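You operate a simulated robot arm through the tools that you are given. There is no shell and no other tool.

You are at the controls of a simulated robot arm. One attempt, no reset.

Task
Put the holed tub in the reject tray and roll the dented one true.
Fine: leave it on the block, rollers swung back.

It is judged by the outcome, as a careful person would: the job done as asked, and still so three seconds after it is handed in. It fails if anything else is knocked over, pushed out of place, dropped, spilled or broken.

Robot
A 7-joint arm with a two-finger parallel gripper, fixed in place. Base frame: the origin is on the floor under the middle of its stand, x ahead of it, y to its left, z up; the work surface is at about z = 750. Units: mm, degrees, N and s.
It reaches about 1372 mm from its shoulder. Its first joint turns from -149.0 to 149.0 degrees. Payload 3.43 kg.
The TCP is the grasp point between the finger pads, 30 mm short of the fingertips. In the tool frame z runs along the fingers and y along their closing line. The gripper opens to 94 mm. The fingers are 28 mm wide and 10 mm thick; the gripper's body (50 by 96 mm) begins 55 mm behind the TCP.
Orientation is told as [roll, pitch, yaw] about the base's x, y, z axes, in that order, counted from this pose: with the fingers straight down and closing along the base's y, the tool's x points along the base's -x, its y along +y and its z along -z.

Tools
- The arm moves only by the tool drive_tool. Its argument "series" is a list of rows, each a list of 3 entries, a list of its own where there are three numbers: the shift along the tool's x, y, z in mm, then the turn, a rotation vector about the tool's x, y, z in degrees, then the finger opening in mm, from 0 to 94. In form: [[[dx, dy, dz], [ax, ay, az], hand], ...]. A call has 1 to 20 rows; each row shifts and turns the commanded pose from where the row before left it, along the tool's axes as they then stand. Rows are played at 5 a second. More than 50 mm and 8.6 degrees between two rows, or a gripper value outside its range, and nothing of the call is played. A pose out of reach is approached as far as the arm can. The call stops where the force on the tool passes 90 N (or 10 N more than at its start, if that is more) or the arm is blocked; 0.2 s more then pass. Each finger travels about 45 mm/s and halts on what it meets, pressing with about 43 N; the grip force reading is that of the motor and also rises with nothing between the fingers. The clock runs only during rows and for 0.2 s after the last one: add rows that do not move to give the fingers time. It gives the time, the measured TCP pose, the force on the tool (base axes), the opening and the grip force at its end, in the units of the frame above (readings bear some noise), with the torque about the TCP (base axes, N m) and any sound that the robot's microphone picked up.
- Cameras (640 x 400 px; columns grow to the right, rows downward): "scene" is fixed at [403.4, -651, 1481.2]; the picture's right is [0.95, -0.30, 0.00], its down [-0.14, -0.44, -0.89] and it looks along [0.26, 0.85, -0.46] (base axes); focal length 369 px, centre (320, 200). "wrist" rides on the gripper at [76, 14, -102] in the tool frame; the picture's right is [-0.18, 0.98, 0.00], its down [-0.75, -0.14, -0.64] and it looks along [-0.63, -0.12, 0.77] (tool axes); focal length 243 px, centre (320, 200). There is no depth. A picture from a camera that has moved, and an enlarged one, comes with that camera's place and axes in the base frame and with its lens.
- snapshot(camera): a new picture of that camera. It takes no simulated time.
- zoom(camera, box): a new picture of the part [left, top, right, bottom] of that camera's present view, enlarged. It takes no simulated time.
- sign_off(): hands the job in; it is judged then, once.

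Nothing tells you positions but the pictures and the camera data. Unless the task says otherwise, let go and move clear before handing in.

The tools are called after ">>>" by a JSON object that holds its "op" and its "data". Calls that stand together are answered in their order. drive_tool: Moves the arm, as the interface text tells. Its arguments: {"type":"object","properties":{"series":{"type":"array","items":{"type":"array"}}},"required":["series"]} The other tools are called the same way: snapshot (camera) takes a picture; zoom (camera, box) takes an enlarged picture of a part of a camera's view; sign_off () hands the job in.

At the start:

```text
clock: 0.0
eef_pos: [761.0, 629.6, 1116.1]
orientation: [0.0, 0.0, 0.0]
ft_force: [-0.1, 0.0, 0.4]
wrist_torque: [0.01, 0.03, 0.05]
finger_gap: 93.9
gripper_force: 0.0
```

scene: 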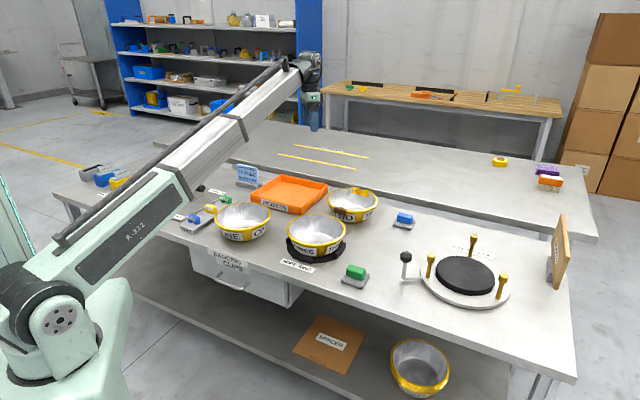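
wrist: 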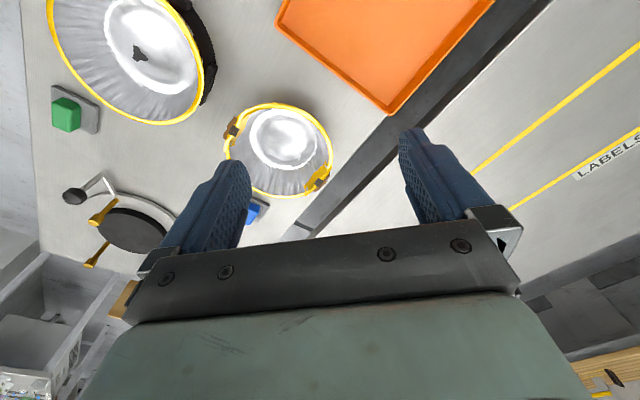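

I see three tubs on the bench, an orange tray, buttons, and a rolling fixture with a black block, three rollers and a crank handle. I'll zoom in on each part first to identify them.

>>> {"op": "zoom", "data": {"camera": "scene", "box": [160, 150, 400, 300]}}

>>> {"op": "zoom", "data": {"camera": "scene", "box": [380, 190, 600, 327]}}

>>> {"op": "zoom", "data": {"camera": "scene", "box": [260, 170, 420, 270]}}

>>> {"op": "zoom", "data": {"camera": "wrist", "box": [20, 0, 340, 200]}}

>>> {"op": "zoom", "data": {"camera": "wrist", "box": [20, 80, 340, 280]}}

```text
2.67 times, centred on (280, 225) of scene
camera zoom: at [403.4, -651.0, 1481.2], right [0.95, -0.3, 0.0], down [-0.14, -0.44, -0.89], along [0.26, 0.85, -0.46], focal length 984 px, centre (427, 133)
```

zoom: 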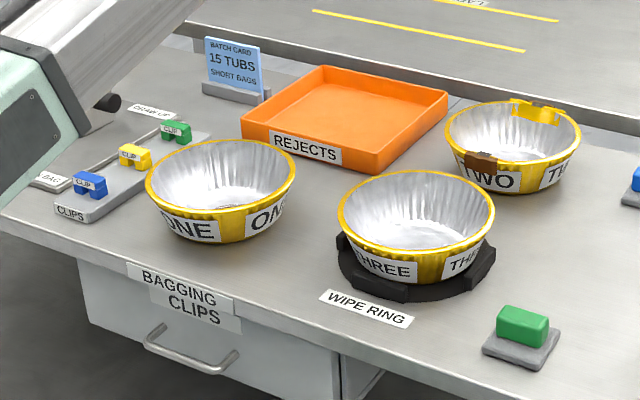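

```text
2.91 times, centred on (490, 258) of scene
camera zoom: at [403.4, -651.0, 1481.2], right [0.95, -0.3, 0.0], down [-0.14, -0.44, -0.89], along [0.26, 0.85, -0.46], focal length 1073 px, centre (-174, 30)
```

zoom: 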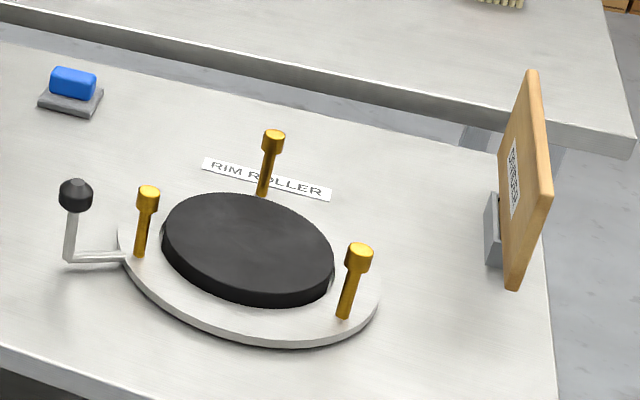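

```text
4.00 times, centred on (340, 220) of scene
camera zoom: at [403.4, -651.0, 1481.2], right [0.95, -0.3, 0.0], down [-0.14, -0.44, -0.89], along [0.26, 0.85, -0.46], focal length 1475 px, centre (240, 120)
```

zoom: 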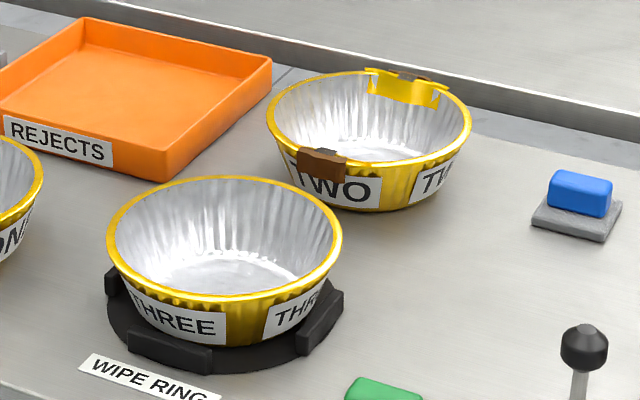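

```text
2.00 times, centred on (180, 100) of wrist
camera zoom: at [685.6, 643.7, 1216.8], right [0.18, 0.98, 0.0], down [0.75, -0.14, 0.64], along [0.63, -0.12, -0.77], focal length 485 px, centre (600, 400)
```

zoom: 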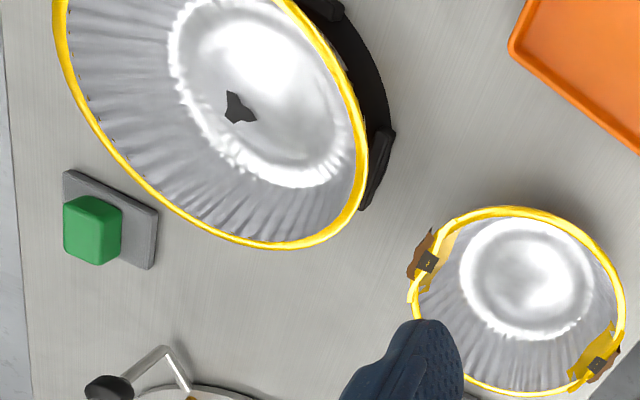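

```text
2.00 times, centred on (180, 180) of wrist
camera zoom: at [685.6, 643.7, 1216.8], right [0.18, 0.98, 0.0], down [0.75, -0.14, 0.64], along [0.63, -0.12, -0.77], focal length 485 px, centre (600, 240)
```

zoom: 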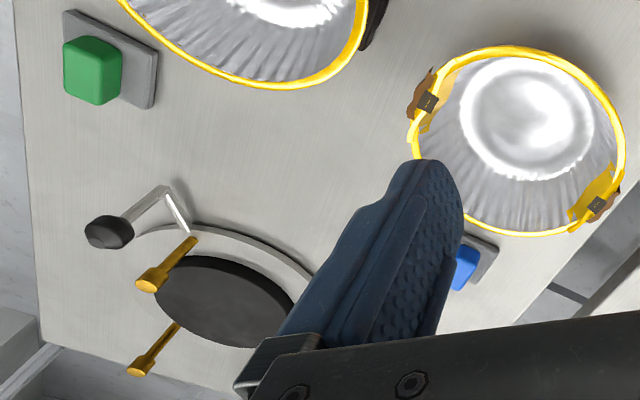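

Tub THREE shows a dark patch in its floor, and TWO has things clipped on its rim. I take the tubs to be near ONE (483,490), THREE (700,333) and TWO (875,454), with the block near (1065,40). I'll look at more details and move above tub ONE to inspect it.

>>> {"op": "zoom", "data": {"camera": "scene", "box": [280, 300, 480, 400]}}

>>> {"op": "zoom", "data": {"camera": "scene", "box": [200, 190, 290, 250]}}

>>> {"op": "zoom", "data": {"camera": "scene", "box": [320, 175, 390, 230]}}

>>> {"op": "drive_tool", "data": {"series": [[[40, -10, 0], [0, 0, 0], 94], [[40, -10, 0], [0, 0, 0], 94], [[40, -15, 0], [0, 0, 0], 94], [[40, -15, 0], [0, 0, 0], 94], [[40, -15, 0], [0, 0, 0], 94], [[40, -15, 0], [0, 0, 0], 94], [[40, -15, 0], [0, 0, 0], 94], [[30, -15, 0], [0, 0, 0], 94], [[0, 0, 0], [0, 0, 0], 94]]}}

```text
3.20 times, centred on (380, 350) of scene
camera zoom: at [403.4, -651.0, 1481.2], right [0.95, -0.3, 0.0], down [-0.14, -0.44, -0.89], along [0.26, 0.85, -0.46], focal length 1180 px, centre (128, -280)
```

zoom: 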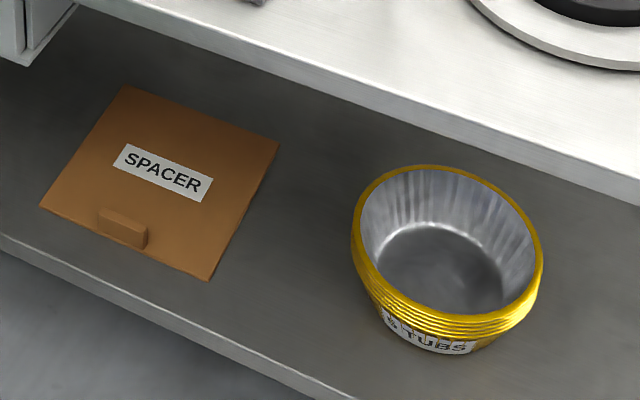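

```text
6.67 times, centred on (245, 220) of scene
camera zoom: at [403.4, -651.0, 1481.2], right [0.95, -0.3, 0.0], down [-0.14, -0.44, -0.89], along [0.26, 0.85, -0.46], focal length 2459 px, centre (820, 67)
```

zoom: 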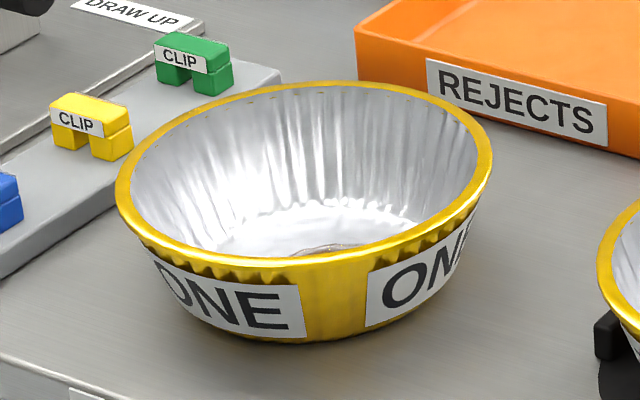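

```text
7.27 times, centred on (355, 202) of scene
camera zoom: at [403.4, -651.0, 1481.2], right [0.95, -0.3, 0.0], down [-0.14, -0.44, -0.89], along [0.26, 0.85, -0.46], focal length 2682 px, centre (66, 182)
```

zoom: 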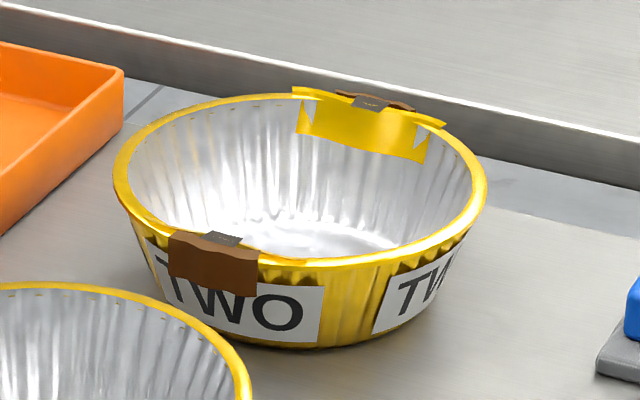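

```text
clock: 2.0
eef_pos: [450.0, 519.9, 1115.5]
orientation: [0.5, -0.4, 0.0]
ft_force: [0.4, -0.7, 0.4]
wrist_torque: [0.05, -0.03, -0.01]
finger_gap: 94.0
gripper_force: 0.0
```

>>> {"op": "snapshot", "data": {"camera": "wrist"}}

>>> {"op": "snapshot", "data": {"camera": "scene"}}

```text
taken
camera wrist: at [374.1, 533.5, 1216.4], right [0.18, 0.98, 0.01], down [0.75, -0.15, 0.65], along [0.64, -0.11, -0.76], focal length 243 px, centre (320, 200)
```

wrist: 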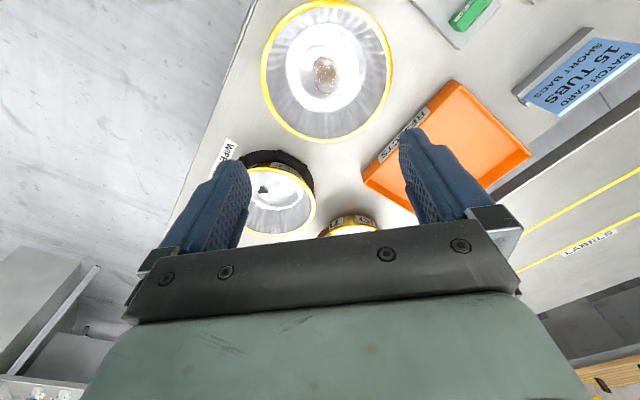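

```text
taken
```

scene: 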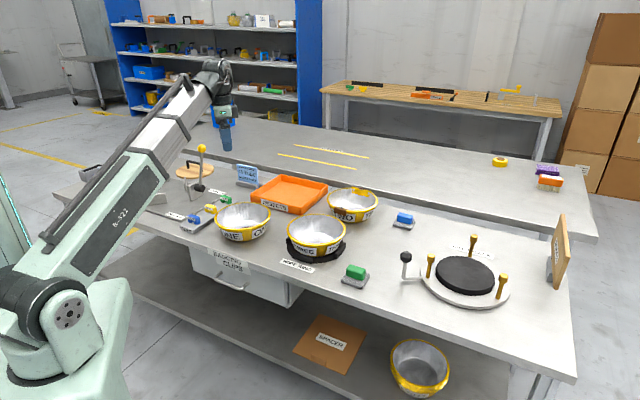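

>>> {"op": "zoom", "data": {"camera": "wrist", "box": [245, 0, 405, 150]}}

>>> {"op": "zoom", "data": {"camera": "wrist", "box": [220, 140, 340, 240]}}

>>> {"op": "zoom", "data": {"camera": "scene", "box": [150, 130, 310, 240]}}

```text
2.67 times, centred on (325, 75) of wrist
camera zoom: at [374.1, 533.5, 1216.4], right [0.18, 0.98, 0.01], down [0.75, -0.15, 0.65], along [0.64, -0.11, -0.76], focal length 647 px, centre (307, 533)
```

zoom: 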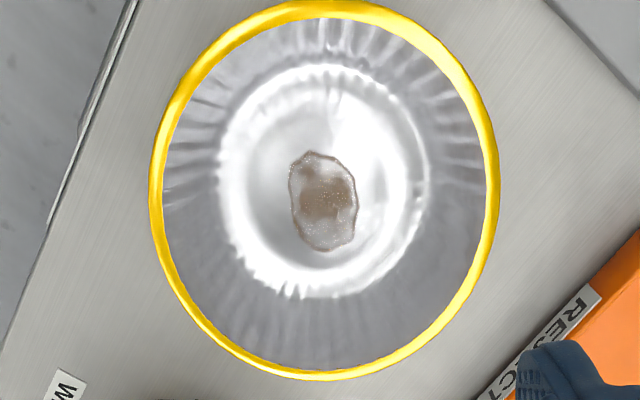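

```text
4.00 times, centred on (280, 190) of wrist
camera zoom: at [374.1, 533.5, 1216.4], right [0.18, 0.98, 0.01], down [0.75, -0.15, 0.65], along [0.64, -0.11, -0.76], focal length 970 px, centre (480, 240)
```

zoom: 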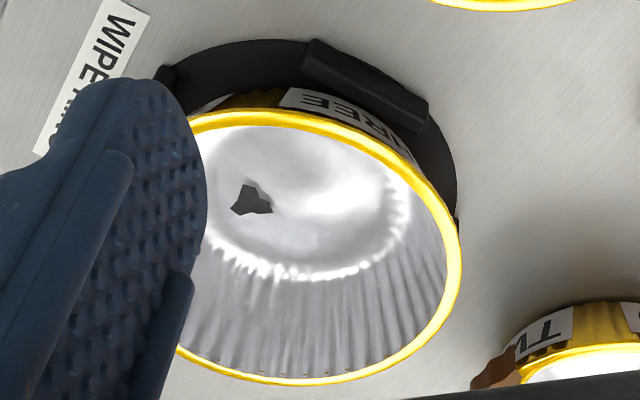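

```text
3.64 times, centred on (230, 185) of scene
camera zoom: at [403.4, -651.0, 1481.2], right [0.95, -0.3, 0.0], down [-0.14, -0.44, -0.89], along [0.26, 0.85, -0.46], focal length 1341 px, centre (647, 254)
```

zoom: 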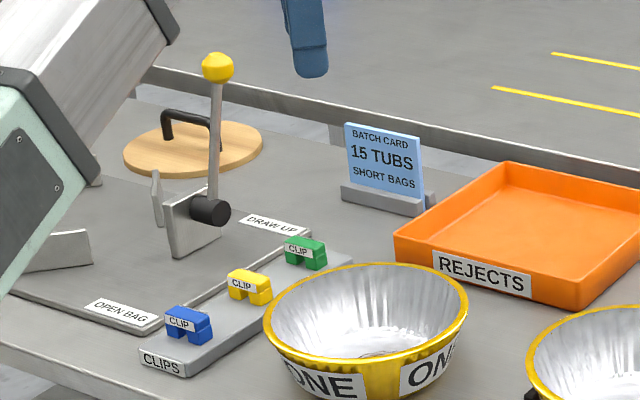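

ONE holds what looks like a brownish smear, while THREE has a dark jagged patch through which I may be seeing the black ring. I'll move closer above THREE, then TWO, to be sure.

>>> {"op": "drive_tool", "data": {"series": [[[-32, -26, 16], [0, 0, 0], 94], [[-32, -26, 16], [0, 0, 0], 94], [[-32, -26, 16], [0, 0, 0], 94], [[-32, -26, 16], [0, 0, 0], 94], [[-31, -26, 17], [0, 0, 0], 94], [[-31, -25, 17], [0, 0, 0], 94], [[-31, -25, 17], [0, 0, 0], 94], [[0, 0, 0], [0, 0, 0], 94], [[0, 0, 0], [0, 0, 0], 94]]}}

>>> {"op": "snapshot", "data": {"camera": "wrist"}}

>>> {"op": "zoom", "data": {"camera": "wrist", "box": [220, 0, 420, 150]}}

```text
clock: 4.0
eef_pos: [670.4, 341.3, 998.7]
orientation: [0.0, 0.0, 0.0]
ft_force: [0.4, -0.4, 0.8]
wrist_torque: [0.01, -0.03, 0.01]
finger_gap: 93.8
gripper_force: 0.1
```

```text
taken
camera wrist: at [594.7, 354.8, 1100.7], right [0.18, 0.98, 0.0], down [0.75, -0.14, 0.64], along [0.63, -0.12, -0.77], focal length 243 px, centre (320, 200)
```

wrist: 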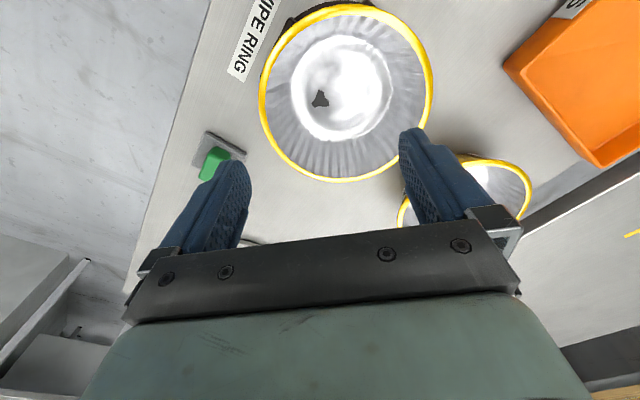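

```text
2.67 times, centred on (320, 75) of wrist
camera zoom: at [594.7, 354.8, 1100.7], right [0.18, 0.98, 0.0], down [0.75, -0.14, 0.64], along [0.63, -0.12, -0.77], focal length 647 px, centre (320, 533)
```

zoom: 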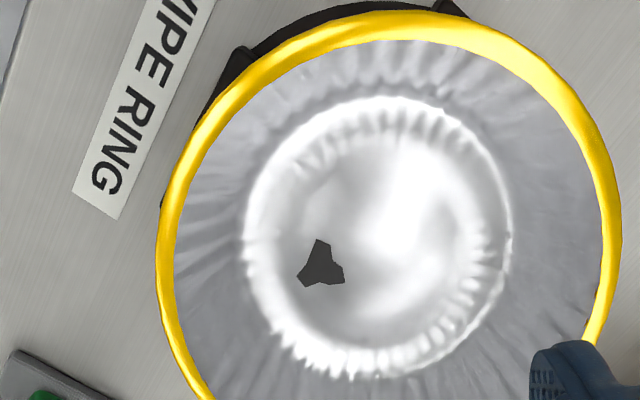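

THREE's patch reads as a true jagged hole. Now I'll look at TWO from above.

>>> {"op": "drive_tool", "data": {"series": [[[-35, 24, 0], [0, 0, 0], 94], [[-35, 24, 0], [0, 0, 0], 94], [[-35, 24, 0], [0, 0, 0], 94], [[-35, 24, 0], [0, 0, 0], 94], [[-35, 24, 0], [0, 0, 0], 94], [[0, 0, 0], [0, 0, 0], 94], [[0, 0, 0], [0, 0, 0], 94]]}}

>>> {"op": "snapshot", "data": {"camera": "wrist"}}

>>> {"op": "zoom", "data": {"camera": "wrist", "box": [220, 0, 420, 150]}}

```text
clock: 5.6
eef_pos: [847.3, 460.3, 997.3]
orientation: [0.0, 0.0, 0.0]
ft_force: [-0.8, -0.8, 0.2]
wrist_torque: [0.0, 0.0, 0.03]
finger_gap: 93.9
gripper_force: 0.0
```

```text
taken
camera wrist: at [771.3, 474.9, 1099.4], right [0.18, 0.98, 0.0], down [0.75, -0.14, 0.64], along [0.63, -0.12, -0.77], focal length 243 px, centre (320, 200)
```

wrist: 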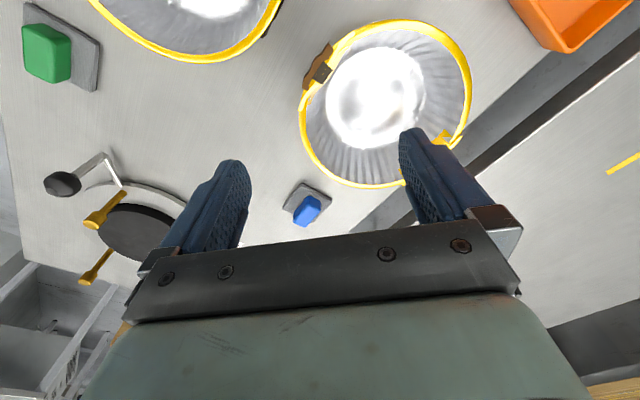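

```text
2.67 times, centred on (320, 75) of wrist
camera zoom: at [771.3, 474.9, 1099.4], right [0.18, 0.98, 0.0], down [0.75, -0.14, 0.64], along [0.63, -0.12, -0.77], focal length 647 px, centre (320, 533)
```

zoom: 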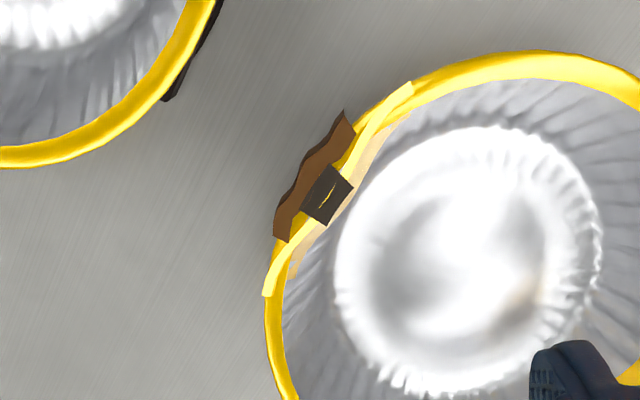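

TWO's rim is pushed in at two opposite places, so TWO is the dented one. THREE is the holed one. Next I'll look at the rim roller from above.

>>> {"op": "drive_tool", "data": {"series": [[[-20, -41, 0], [0, 0, 0], 94], [[-20, -41, 0], [0, 0, 0], 94], [[-20, -41, 0], [0, 0, 0], 94], [[-20, -41, 0], [0, 0, 0], 94], [[-20, -41, 0], [0, 0, 0], 94], [[-20, -41, 0], [0, 0, 0], 94], [[-20, -41, 0], [0, 0, 0], 94], [[-20, -41, 0], [0, 0, 0], 94], [[-20, -41, 0], [0, 0, 0], 94], [[-17, -41, 0], [0, 0, 0], 94], [[0, 0, 0], [0, 0, 0], 94], [[0, 0, 0], [0, 0, 0], 94]]}}

>>> {"op": "snapshot", "data": {"camera": "wrist"}}

>>> {"op": "zoom", "data": {"camera": "wrist", "box": [200, 0, 440, 150]}}

>>> {"op": "snapshot", "data": {"camera": "scene"}}

```text
clock: 8.2
eef_pos: [1046.1, 46.4, 1000.1]
orientation: [0.0, 0.0, 0.0]
ft_force: [0.6, 0.6, -0.4]
wrist_torque: [0.0, 0.02, -0.03]
finger_gap: 93.8
gripper_force: 0.0
```

```text
taken
camera wrist: at [969.4, 61.9, 1102.2], right [0.18, 0.98, 0.0], down [0.75, -0.14, 0.64], along [0.63, -0.12, -0.77], focal length 243 px, centre (320, 200)
```

wrist: 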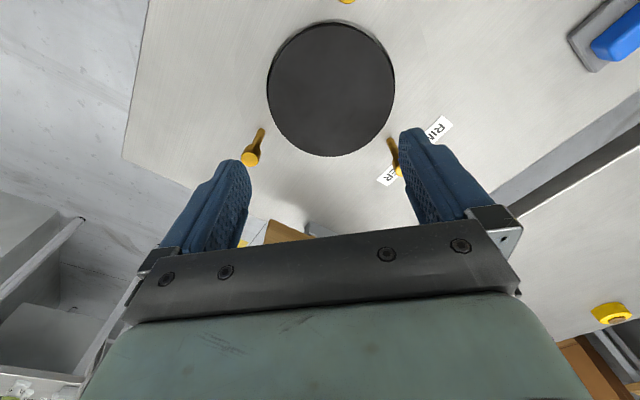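

```text
2.67 times, centred on (320, 75) of wrist
camera zoom: at [969.4, 61.9, 1102.2], right [0.18, 0.98, 0.0], down [0.75, -0.14, 0.64], along [0.63, -0.12, -0.77], focal length 647 px, centre (320, 533)
```

zoom: 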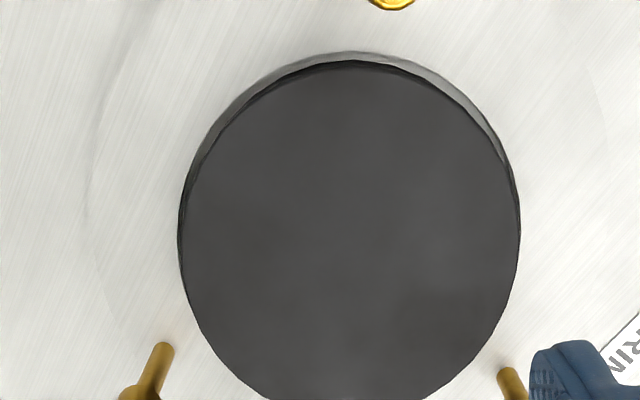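

```text
taken
```

scene: 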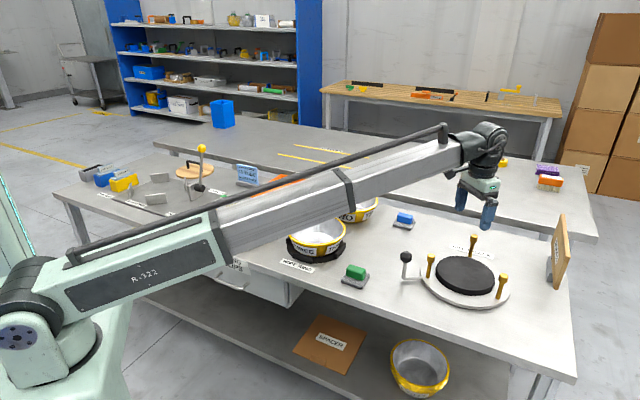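

The block centre looks to be near (1078,60), top z≈771, with three roller posts at about 112 mm radius and a crank knob near (902,112,841). I'll look at the crank more closely.

>>> {"op": "drive_tool", "data": {"series": [[[42, 12, 0], [0, 0, 0], 94], [[42, 12, 0], [0, 0, 0], 94], [[42, 12, 0], [0, 0, 0], 94], [[42, 12, 0], [0, 0, 0], 94], [[30, 12, 0], [0, 0, 0], 94], [[0, 0, 0], [0, 0, 0], 94], [[0, 0, 0], [0, 0, 0], 94]]}}

>>> {"op": "snapshot", "data": {"camera": "wrist"}}

>>> {"op": "zoom", "data": {"camera": "wrist", "box": [220, 20, 420, 170]}}

>>> {"op": "zoom", "data": {"camera": "scene", "box": [390, 220, 530, 320]}}

```text
clock: 9.8
eef_pos: [846.8, 106.6, 1001.7]
orientation: [0.0, 0.1, -0.1]
ft_force: [0.6, 0.0, 0.4]
wrist_torque: [0.02, -0.01, -0.01]
finger_gap: 94.2
gripper_force: 0.0
```

```text
taken
camera wrist: at [772.2, 122.1, 1103.1], right [0.18, 0.98, 0.0], down [0.75, -0.14, 0.64], along [0.63, -0.12, -0.77], focal length 243 px, centre (320, 200)
```

wrist: 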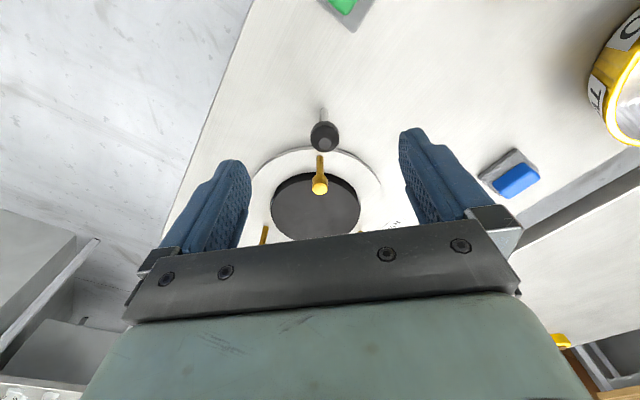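

```text
2.67 times, centred on (320, 95) of wrist
camera zoom: at [772.2, 122.1, 1103.1], right [0.18, 0.98, 0.0], down [0.75, -0.14, 0.64], along [0.63, -0.12, -0.77], focal length 647 px, centre (320, 480)
```

zoom: 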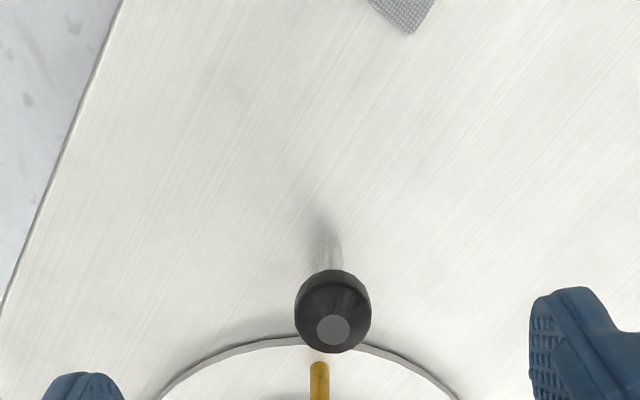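

```text
4.00 times, centred on (460, 270) of scene
camera zoom: at [403.4, -651.0, 1481.2], right [0.95, -0.3, 0.0], down [-0.14, -0.44, -0.89], along [0.26, 0.85, -0.46], focal length 1475 px, centre (-240, -80)
```

zoom: 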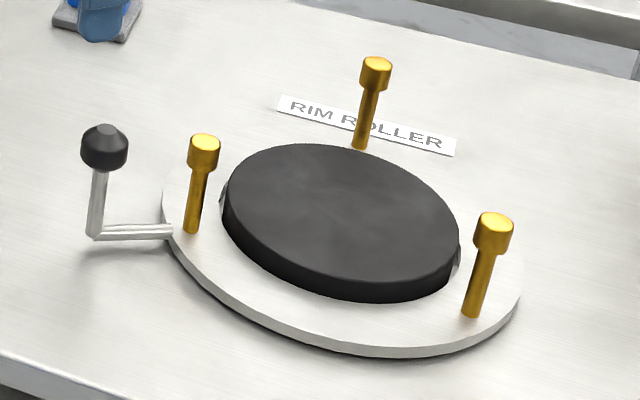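

The crank arm is on the roller plate, at the same angle as one post, so turning it should carry the rollers round. First comes THREE. I'll come in over its near (−y) rim, tilted 20° to match the wall slope.

>>> {"op": "drive_tool", "data": {"series": [[[29, 28, 8], [0, 0, 0], 60], [[29, 28, 8], [0, 0, 0], 60], [[29, 28, 8], [0, 0, 0], 60], [[29, 27, 8], [0, 0, 0], 60], [[29, 27, 8], [0, 0, 0], 60], [[0, 0, 0], [-7, 0, 0], 60], [[0, 0, 0], [-7, 0, 0], 60], [[0, 0, 0], [-6, 0, 0], 60], [[0, 0, 0], [0, 0, 0], 60], [[0, 0, 0], [0, 0, 0], 60]]}}

>>> {"op": "snapshot", "data": {"camera": "wrist"}}

>>> {"op": "snapshot", "data": {"camera": "scene"}}

```text
clock: 12.0
eef_pos: [700.8, 246.3, 959.9]
orientation: [20.0, 0.0, 0.0]
ft_force: [0.0, 0.6, 0.1]
wrist_torque: [0.0, -0.01, 0.01]
finger_gap: 59.8
gripper_force: 0.0
```

```text
taken
camera wrist: at [626.0, 225.7, 1061.2], right [0.18, 0.92, 0.34], down [0.75, -0.35, 0.55], along [0.63, 0.15, -0.76], focal length 243 px, centre (320, 200)
```

wrist: 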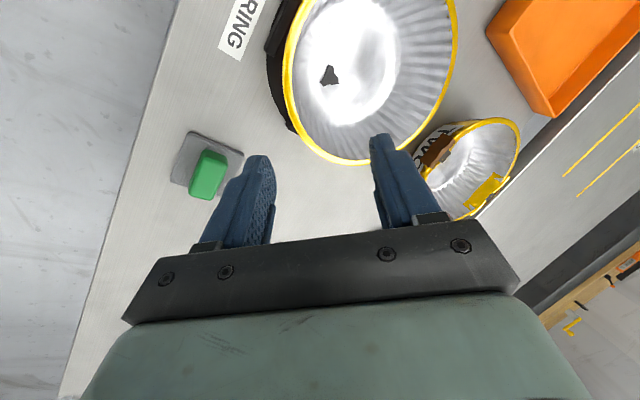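

```text
taken
```

scene: 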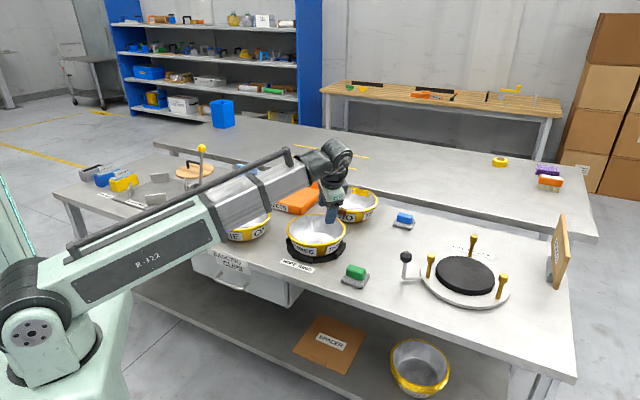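

>>> {"op": "zoom", "data": {"camera": "wrist", "box": [240, 0, 480, 170]}}

>>> {"op": "zoom", "data": {"camera": "scene", "box": [270, 180, 390, 270]}}

```text
2.35 times, centred on (360, 85) of wrist
camera zoom: at [626.0, 225.7, 1061.2], right [0.18, 0.92, 0.34], down [0.75, -0.35, 0.55], along [0.63, 0.15, -0.76], focal length 571 px, centre (226, 471)
```

zoom: 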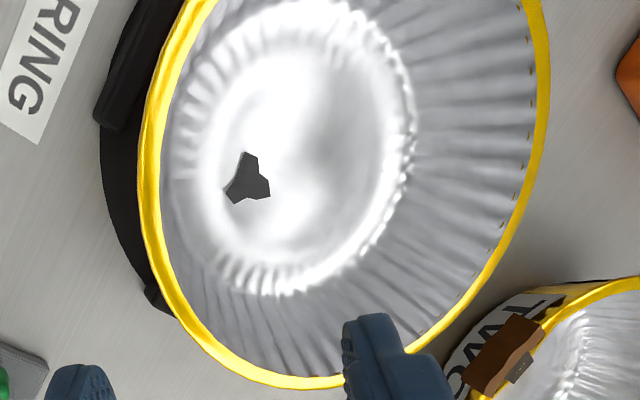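

```text
4.44 times, centred on (330, 225) of scene
camera zoom: at [403.4, -651.0, 1481.2], right [0.95, -0.3, 0.0], down [-0.14, -0.44, -0.89], along [0.26, 0.85, -0.46], focal length 1639 px, centre (276, 89)
```

zoom: 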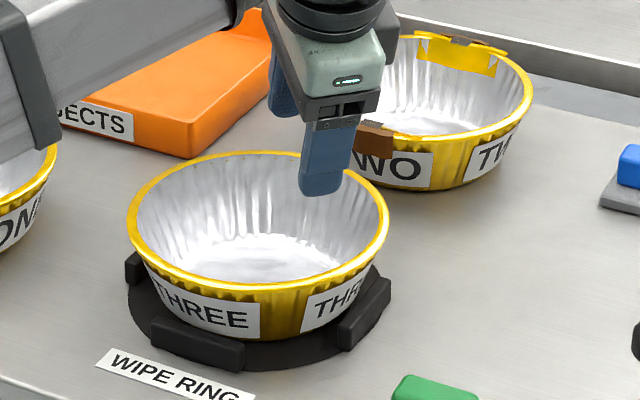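

Tub THREE's rim centre fits (703,362), outer radius ≈97, rim z≈820. I'll line up on its near wall and descend along the wall slope.

>>> {"op": "drive_tool", "data": {"series": [[[-1, -27.5, -10], [0, 0, 0], 60], [[0, 0, 40], [0, 0, 0], 60], [[0, 0, 40], [0, 0, 0], 60], [[0, 0, 30], [0, 0, 0], 60], [[0, 0, 0], [0, 0, 0], 60], [[0, 0, 0], [0, 0, 0], 60]]}}

>>> {"op": "snapshot", "data": {"camera": "wrist"}}

>>> {"op": "zoom", "data": {"camera": "scene", "box": [270, 180, 390, 270]}}

```text
clock: 13.4
eef_pos: [701.5, 256.0, 854.0]
orientation: [20.0, 0.0, 0.0]
ft_force: [-0.4, 0.0, 0.1]
wrist_torque: [0.01, 0.03, 0.01]
finger_gap: 59.9
gripper_force: 0.0
```

```text
taken
camera wrist: at [625.8, 234.3, 955.9], right [0.18, 0.92, 0.34], down [0.75, -0.35, 0.56], along [0.63, 0.15, -0.76], focal length 243 px, centre (320, 200)
```

wrist: 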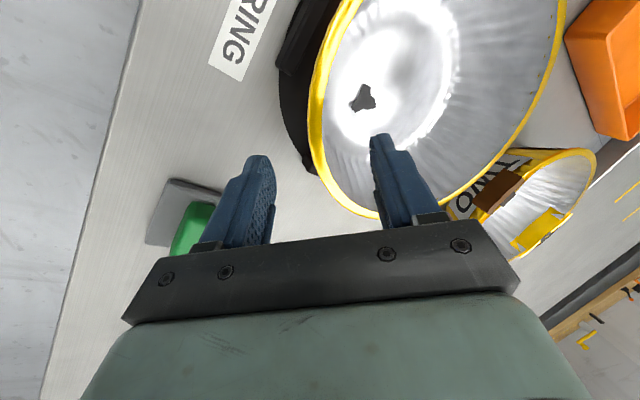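

```text
4.44 times, centred on (330, 225) of scene
camera zoom: at [403.4, -651.0, 1481.2], right [0.95, -0.3, 0.0], down [-0.14, -0.44, -0.89], along [0.26, 0.85, -0.46], focal length 1639 px, centre (276, 89)
```

zoom: 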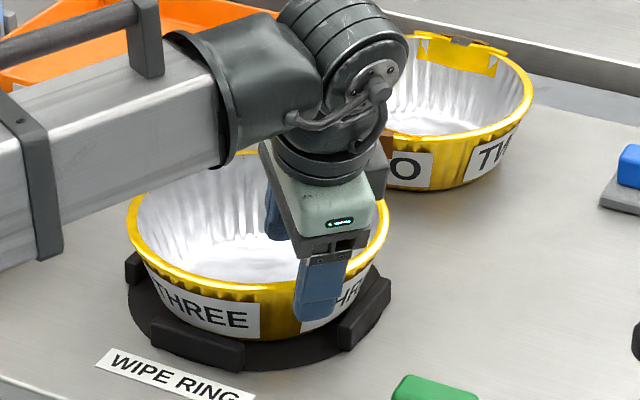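

The rim lies between the fingers. I'll go down the rest and close.

>>> {"op": "drive_tool", "data": {"series": [[[0, 0, 25], [0, 0, 0], 60], [[0, 0, 25], [0, 0, 0], 60], [[0, 0, 0], [0, 0, 0], 60], [[0, 0, 0], [0, 0, 0], 60]]}}

>>> {"op": "snapshot", "data": {"camera": "wrist"}}

>>> {"op": "zoom", "data": {"camera": "scene", "box": [270, 180, 390, 270]}}

```text
clock: 14.4
eef_pos: [700.4, 272.1, 810.0]
orientation: [20.0, 0.0, -0.1]
ft_force: [0.0, 0.2, 0.2]
wrist_torque: [0.01, 0.0, -0.04]
finger_gap: 59.9
gripper_force: 0.1
```

```text
taken
camera wrist: at [625.2, 252.3, 910.9], right [0.18, 0.92, 0.34], down [0.75, -0.35, 0.56], along [0.63, 0.15, -0.76], focal length 243 px, centre (320, 200)
```

wrist: 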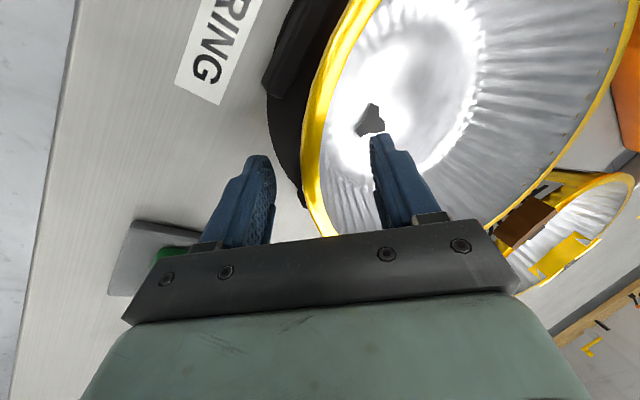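

```text
4.44 times, centred on (330, 225) of scene
camera zoom: at [403.4, -651.0, 1481.2], right [0.95, -0.3, 0.0], down [-0.14, -0.44, -0.89], along [0.26, 0.85, -0.46], focal length 1639 px, centre (276, 89)
```

zoom: 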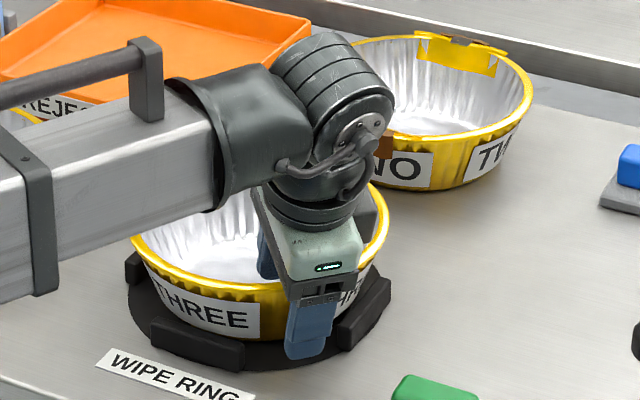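

>>> {"op": "zoom", "data": {"camera": "wrist", "box": [330, 70, 430, 145]}}

```text
5.33 times, centred on (380, 108) of wrist
camera zoom: at [625.2, 252.3, 910.9], right [0.18, 0.92, 0.34], down [0.75, -0.35, 0.56], along [0.63, 0.15, -0.76], focal length 1294 px, centre (0, 693)
```

zoom: 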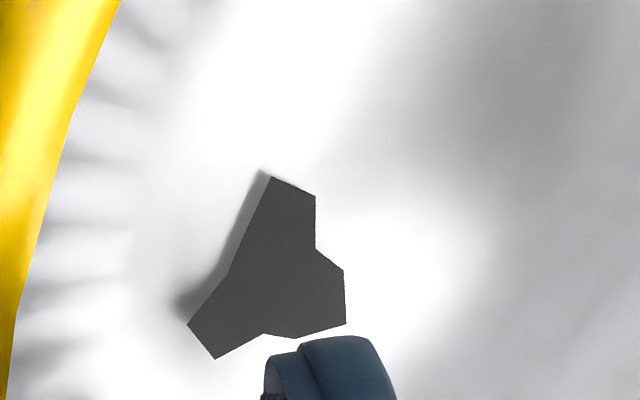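

Up close that dark patch seems to have some shadow beside it, so before committing I want a close look at ONE's patch too. I'll back out without touching anything and look closely into ONE.

>>> {"op": "drive_tool", "data": {"series": [[[0, 0, -40], [0, 0, 0], 60], [[0, 0, -40], [0, 0, 0], 60], [[0, 0, -40], [0, 0, 0], 60], [[0, 0, -35], [0, 0, 0], 60], [[0, 0, 0], [7, 0, 0], 60], [[0, 0, 0], [7, 0, 0], 60], [[0, 0, 0], [6, 0, 0], 60], [[27, 38, 0], [0, 0, 0], 60], [[27, 38, 0], [0, 0, 0], 60], [[27, 38, 0], [0, 0, 0], 60], [[27, 38, 0], [0, 0, 0], 60], [[27, 38, 0], [0, 0, 0], 60], [[27, 38, 0], [0, 0, 0], 60], [[27, 38, 0], [0, 0, 0], 60], [[27, 34, 0], [0, 0, 0], 60], [[0, 0, 35], [0, 0, 0], 60], [[0, 0, 30], [0, 0, 0], 60], [[0, 0, 0], [0, 0, 0], 60], [[0, 0, 0], [0, 0, 0], 60]]}}

>>> {"op": "snapshot", "data": {"camera": "wrist"}}

>>> {"op": "zoom", "data": {"camera": "wrist", "box": [270, 20, 390, 110]}}

```text
clock: 18.4
eef_pos: [487.4, 517.2, 891.7]
orientation: [0.1, 0.0, 0.0]
ft_force: [1.3, -0.6, 0.1]
wrist_torque: [-0.02, -0.01, -0.04]
finger_gap: 60.1
gripper_force: 0.0
```

```text
taken
camera wrist: at [411.1, 532.1, 992.7], right [0.18, 0.98, 0.0], down [0.75, -0.14, 0.64], along [0.63, -0.12, -0.77], focal length 243 px, centre (320, 200)
```

wrist: 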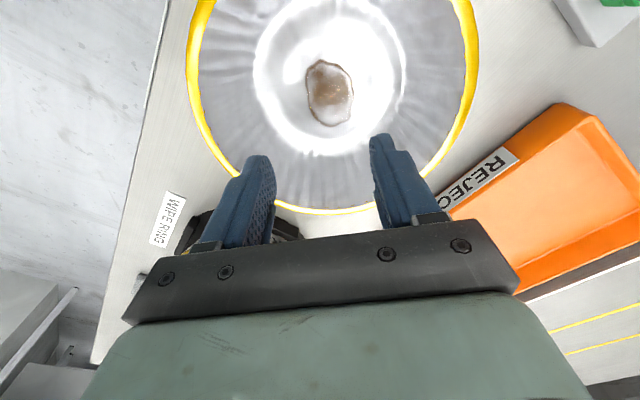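

```text
4.44 times, centred on (330, 65) of wrist
camera zoom: at [411.1, 532.1, 992.7], right [0.18, 0.98, 0.0], down [0.75, -0.14, 0.64], along [0.63, -0.12, -0.77], focal length 1078 px, centre (276, 800)
```

zoom: 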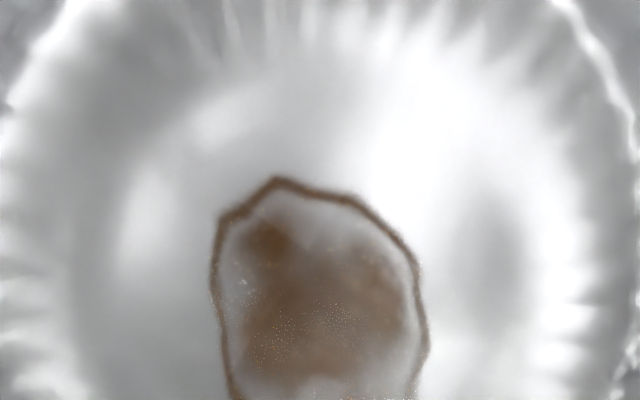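

ONE's patch is only a dried brown stain, so THREE, with its sharp jagged opening, is the holed one. I'll go back to THREE and grasp it by the near wall.

>>> {"op": "drive_tool", "data": {"series": [[[0, 0, -35], [0, 0, 0], 60], [[0, 0, -30], [0, 0, 0], 60], [[-27, -37, 0], [0, 0, 0], 60], [[-27, -37, 0], [0, 0, 0], 60], [[-27, -37, 0], [0, 0, 0], 60], [[-27, -37, 0], [0, 0, 0], 60], [[-27, -37, 0], [0, 0, 0], 60], [[-27, -38, 0], [0, 0, 0], 60], [[-27, -38, 0], [0, 0, 0], 60], [[-25, -38, 0], [0, 0, 0], 60], [[0, 0, 0], [-7, 0, 0], 60], [[0, 0, 0], [-7, 0, 0], 60], [[0, 0, 0], [-6, 0, 0], 60], [[0, 0, 0], [0, 0, 0], 60], [[0, 0, 0], [0, 0, 0], 60]]}}

```text
clock: 21.6
eef_pos: [700.3, 222.0, 954.9]
orientation: [20.0, -0.1, 0.1]
ft_force: [-0.7, -0.7, -0.1]
wrist_torque: [-0.01, -0.02, 0.01]
finger_gap: 59.8
gripper_force: 0.0
```

>>> {"op": "drive_tool", "data": {"series": [[[-1, -3, 40], [0, 0, 0], 60], [[0, 0, 40], [0, 0, 0], 60], [[0, 0, 35], [0, 0, 0], 60], [[0, 0, 25], [0, 0, 0], 60], [[0, 0, 16], [0, 0, 0], 60], [[0, 0, 0], [0, 0, 0], 60], [[0, 0, 0], [0, 0, 0], 30], [[0, 0, 0], [0, 0, 0], 10], [[0, 0, 0], [0, 0, 0], 0], [[0, 0, 0], [0, 0, 0], 0], [[0, 0, 0], [0, 0, 0], 0], [[0, 0, 0], [0, 0, 0], 0], [[0, 0, 0], [0, 0, 0], 0]]}}

>>> {"op": "snapshot", "data": {"camera": "wrist"}}

>>> {"op": "zoom", "data": {"camera": "scene", "box": [270, 180, 390, 270]}}

```text
clock: 24.4
eef_pos: [701.1, 271.4, 807.4]
orientation: [20.0, 0.0, 0.0]
ft_force: [-0.8, 1.6, -0.1]
wrist_torque: [0.06, 0.04, 0.15]
finger_gap: 17.1
gripper_force: 43.2
```

```text
taken
camera wrist: at [626.2, 249.4, 907.0], right [0.18, 0.92, 0.34], down [0.75, -0.35, 0.55], along [0.63, 0.15, -0.76], focal length 243 px, centre (320, 200)
```

wrist: 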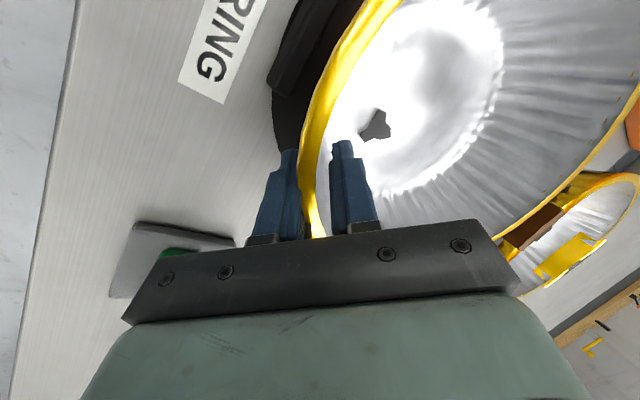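

```text
4.44 times, centred on (330, 225) of scene
camera zoom: at [403.4, -651.0, 1481.2], right [0.95, -0.3, 0.0], down [-0.14, -0.44, -0.89], along [0.26, 0.85, -0.46], focal length 1639 px, centre (276, 89)
```

zoom: 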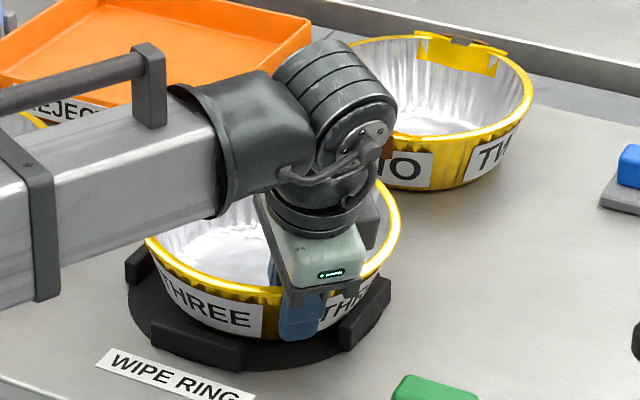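

It's gripped at 17 mm with full force. I'll lift slowly straight up and check that it holds level.

>>> {"op": "drive_tool", "data": {"series": [[[0, 3.4, -9.4], [0, 0, 0], 0], [[0, 3.4, -9.4], [0, 0, 0], 0], [[0, 6.8, -18.8], [0, 0, 0], 0], [[0, 6.8, -18.8], [0, 0, 0], 0], [[0, 0, 0], [0, 0, 0], 0], [[0, 0, 0], [0, 0, 0], 0]]}}

>>> {"op": "snapshot", "data": {"camera": "wrist"}}

>>> {"op": "zoom", "data": {"camera": "scene", "box": [270, 180, 390, 270]}}

```text
clock: 25.8
eef_pos: [701.8, 270.9, 867.0]
orientation: [20.0, 0.1, 0.0]
ft_force: [0.0, 0.2, -0.1]
wrist_torque: [0.04, -0.02, 0.0]
finger_gap: 17.2
gripper_force: 43.1
```

```text
taken
camera wrist: at [625.4, 249.2, 967.8], right [0.18, 0.92, 0.34], down [0.75, -0.35, 0.55], along [0.63, 0.15, -0.76], focal length 243 px, centre (320, 200)
```

wrist: 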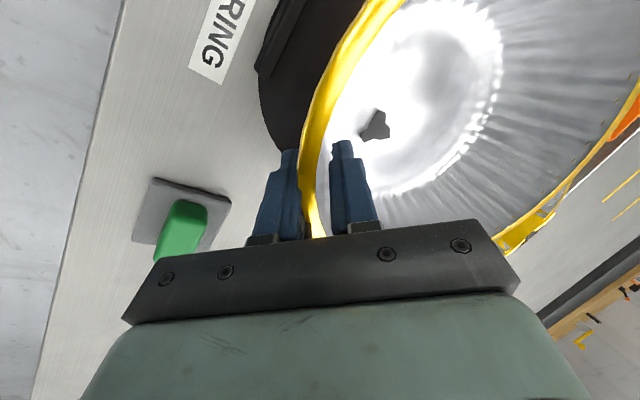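

```text
4.44 times, centred on (330, 225) of scene
camera zoom: at [403.4, -651.0, 1481.2], right [0.95, -0.3, 0.0], down [-0.14, -0.44, -0.89], along [0.26, 0.85, -0.46], focal length 1639 px, centre (276, 89)
```

zoom: 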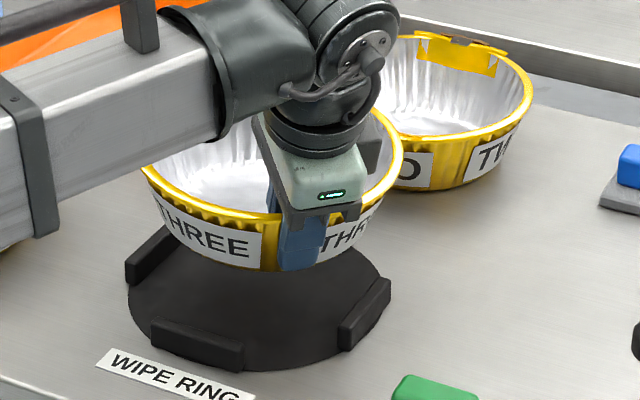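

THREE is lifted level and the wipe ring stayed put. I'll raise it further and carry it toward the tray.

>>> {"op": "drive_tool", "data": {"series": [[[0, 10, -28], [0, 0, 0], 0], [[0, 10, -28], [0, 0, 0], 0], [[0, 10, -28], [0, 0, 0], 0], [[0, 14, 5], [0, 0, 0], 0], [[0, 28.2, 10.3], [0, 0, 0], 0], [[0, 28.2, 10.3], [0, 0, 0], 0], [[0, 28.2, 10.3], [0, 0, 0], 0], [[0, 28.2, 10.3], [0, 0, 0], 0], [[0, 28.2, 10.3], [0, 0, 0], 0], [[0, 28.2, 10.3], [0, 0, 0], 0], [[0, 28.2, 10.3], [0, 0, 0], 0], [[0, 28.2, 10.3], [0, 0, 0], 0], [[0, 28.2, 10.3], [0, 0, 0], 0], [[0, 28.2, 10.3], [0, 0, 0], 0], [[0, 28.2, 10.3], [0, 0, 0], 0], [[0, 14, 5], [0, 0, 0], 0], [[0, 0, 0], [0, 0, 0], 0], [[0, 0, 0], [0, 0, 0], 0]]}}

>>> {"op": "snapshot", "data": {"camera": "wrist"}}

>>> {"op": "snapshot", "data": {"camera": "scene"}}

```text
clock: 29.6
eef_pos: [699.7, 630.2, 957.7]
orientation: [20.0, 0.0, 0.0]
ft_force: [-0.8, 0.2, -0.5]
wrist_torque: [0.03, 0.03, 0.01]
finger_gap: 17.4
gripper_force: 43.3
```

```text
taken
camera wrist: at [624.3, 608.4, 1056.8], right [0.18, 0.92, 0.34], down [0.75, -0.35, 0.56], along [0.63, 0.15, -0.76], focal length 243 px, centre (320, 200)
```

wrist: 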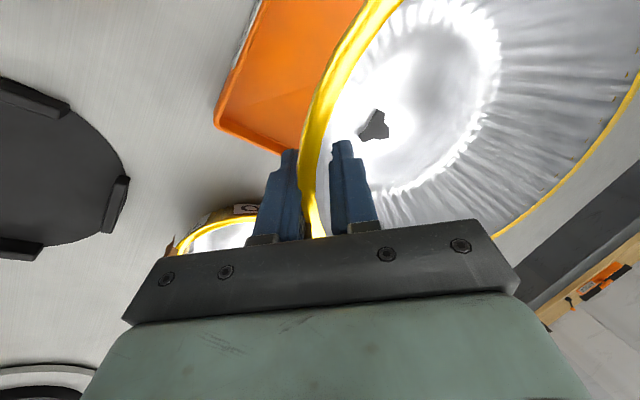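

```text
taken
```

scene: 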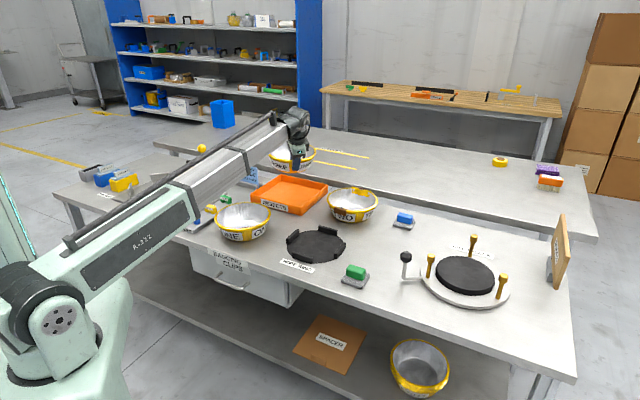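

The tub is up near the tray. I'll check the tray's exact place before lowering.

>>> {"op": "zoom", "data": {"camera": "scene", "box": [230, 130, 350, 220]}}

>>> {"op": "zoom", "data": {"camera": "wrist", "box": [200, 0, 400, 160]}}

```text
4.44 times, centred on (290, 175) of scene
camera zoom: at [403.4, -651.0, 1481.2], right [0.95, -0.3, 0.0], down [-0.14, -0.44, -0.89], along [0.26, 0.85, -0.46], focal length 1639 px, centre (453, 311)
```

zoom: 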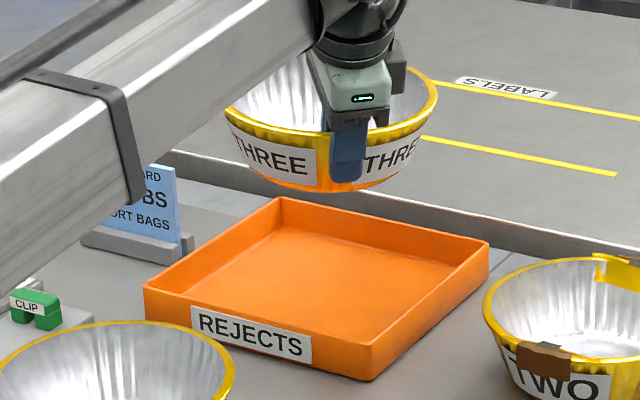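

```text
2.50 times, centred on (300, 80) of wrist
camera zoom: at [624.3, 608.4, 1056.8], right [0.18, 0.92, 0.34], down [0.75, -0.35, 0.56], along [0.63, 0.15, -0.76], focal length 606 px, centre (370, 500)
```

zoom: 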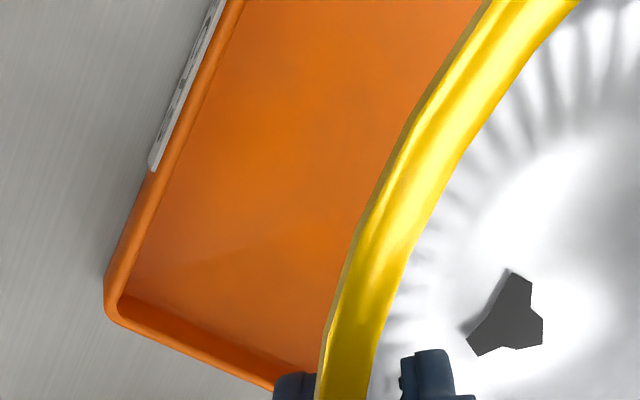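

The tray centre works out at about (703,751) with its top at z≈790, so the grip point should go to about (702,661). I'll move there, lower to just above the floor, and then ease down.

>>> {"op": "drive_tool", "data": {"series": [[[-2.3, 14.5, 5.3], [0, 0, 0], 0], [[0, 14.4, 5.2], [0, 0, 0], 0], [[0, -7, 19], [0, 0, 0], 0], [[0, -9.4, 25.9], [0, 0, 0], 0], [[0, -9.4, 25.9], [0, 0, 0], 0], [[0, -9.4, 25.9], [0, 0, 0], 0], [[0, -7, 19], [0, 0, 0], 0], [[0, -3.4, 9.4], [0, 0, 0], 0], [[0, 0, 0], [0, 0, 0], 0], [[0, 0, 0], [0, 0, 0], 0]]}}

>>> {"op": "snapshot", "data": {"camera": "wrist"}}

>>> {"op": "zoom", "data": {"camera": "scene", "box": [230, 130, 350, 220]}}

```text
clock: 31.8
eef_pos: [704.0, 659.3, 823.4]
orientation: [20.1, 0.1, 0.0]
ft_force: [0.3, 0.1, 0.4]
wrist_torque: [0.01, 0.0, -0.01]
finger_gap: 17.0
gripper_force: 43.0
```

```text
taken
camera wrist: at [628.5, 638.4, 923.4], right [0.18, 0.92, 0.34], down [0.75, -0.35, 0.56], along [0.63, 0.15, -0.76], focal length 243 px, centre (320, 200)
```

wrist: 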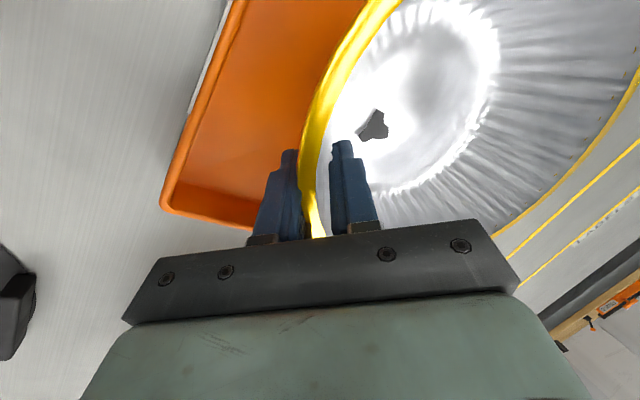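

```text
4.44 times, centred on (290, 175) of scene
camera zoom: at [403.4, -651.0, 1481.2], right [0.95, -0.3, 0.0], down [-0.14, -0.44, -0.89], along [0.26, 0.85, -0.46], focal length 1639 px, centre (453, 311)
```

zoom: 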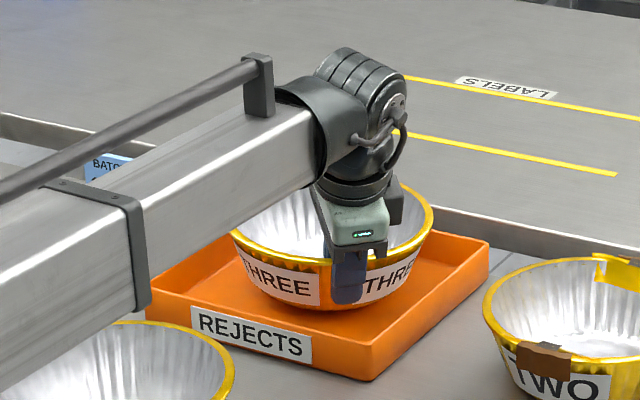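

The tub sits inside the tray walls. I'll ease down in small steps, watching the force.

>>> {"op": "drive_tool", "data": {"series": [[[0, -1, 2.8], [0, 0, 0], 0], [[0, -1, 2.8], [0, 0, 0], 0], [[0, -1, 2.8], [0, 0, 0], 0], [[0, 0, 0], [0, 0, 0], 0]]}}

>>> {"op": "drive_tool", "data": {"series": [[[0, -0.7, 1.9], [0, 0, 0], 0], [[0, -0.7, 1.9], [0, 0, 0], 0], [[0, 0, 0], [0, 0, 0], 0]]}}

>>> {"op": "drive_tool", "data": {"series": [[[0, -0.7, 1.9], [0, 0, 0], 0], [[0, 0, 0], [0, 0, 0], 0]]}}

```text
clock: 32.8
eef_pos: [703.5, 661.0, 815.7]
orientation: [20.0, -0.1, 0.0]
ft_force: [-0.5, -0.2, -0.8]
wrist_torque: [-0.03, -0.01, -0.01]
finger_gap: 17.1
gripper_force: 43.3
```

```text
clock: 33.6
eef_pos: [702.8, 661.6, 812.3]
orientation: [20.1, -0.1, 0.0]
ft_force: [0.0, -1.2, 7.2]
wrist_torque: [0.09, -0.33, -0.03]
finger_gap: 17.0
gripper_force: 42.5
```

```text
clock: 34.2
eef_pos: [703.9, 659.7, 809.8]
orientation: [20.1, -0.1, 0.0]
ft_force: [-1.3, -4.0, 20.9]
wrist_torque: [0.13, -0.67, -0.12]
finger_gap: 17.5
gripper_force: 42.6
```

It has contact with the tray floor at about z 812. I'll relieve the press, open, and back out along the wall.

>>> {"op": "drive_tool", "data": {"series": [[[0, 0.7, -1.9], [0, 0, 0], 0], [[0, 0, 0], [0, 0, 0], 10], [[0, 0, 0], [0, 0, 0], 25], [[0, 0, 0], [0, 0, 0], 40], [[0, 0, 0], [0, 0, 0], 50], [[0, 0, 0], [0, 0, 0], 50], [[0, 0, 0], [0, 0, 0], 50]]}}

>>> {"op": "snapshot", "data": {"camera": "wrist"}}

```text
clock: 35.8
eef_pos: [704.0, 662.0, 811.0]
orientation: [20.1, -0.1, 0.1]
ft_force: [0.1, 0.5, -0.2]
wrist_torque: [0.02, -0.01, 0.0]
finger_gap: 49.7
gripper_force: 0.0
```

```text
taken
camera wrist: at [628.1, 639.8, 910.7], right [0.18, 0.92, 0.34], down [0.75, -0.35, 0.56], along [0.63, 0.15, -0.76], focal length 243 px, centre (320, 200)
```

wrist: 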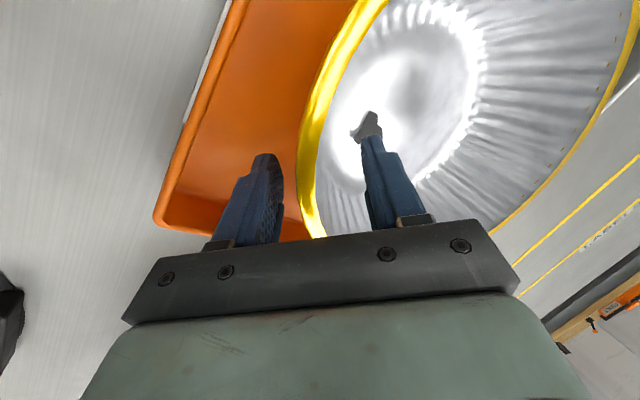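

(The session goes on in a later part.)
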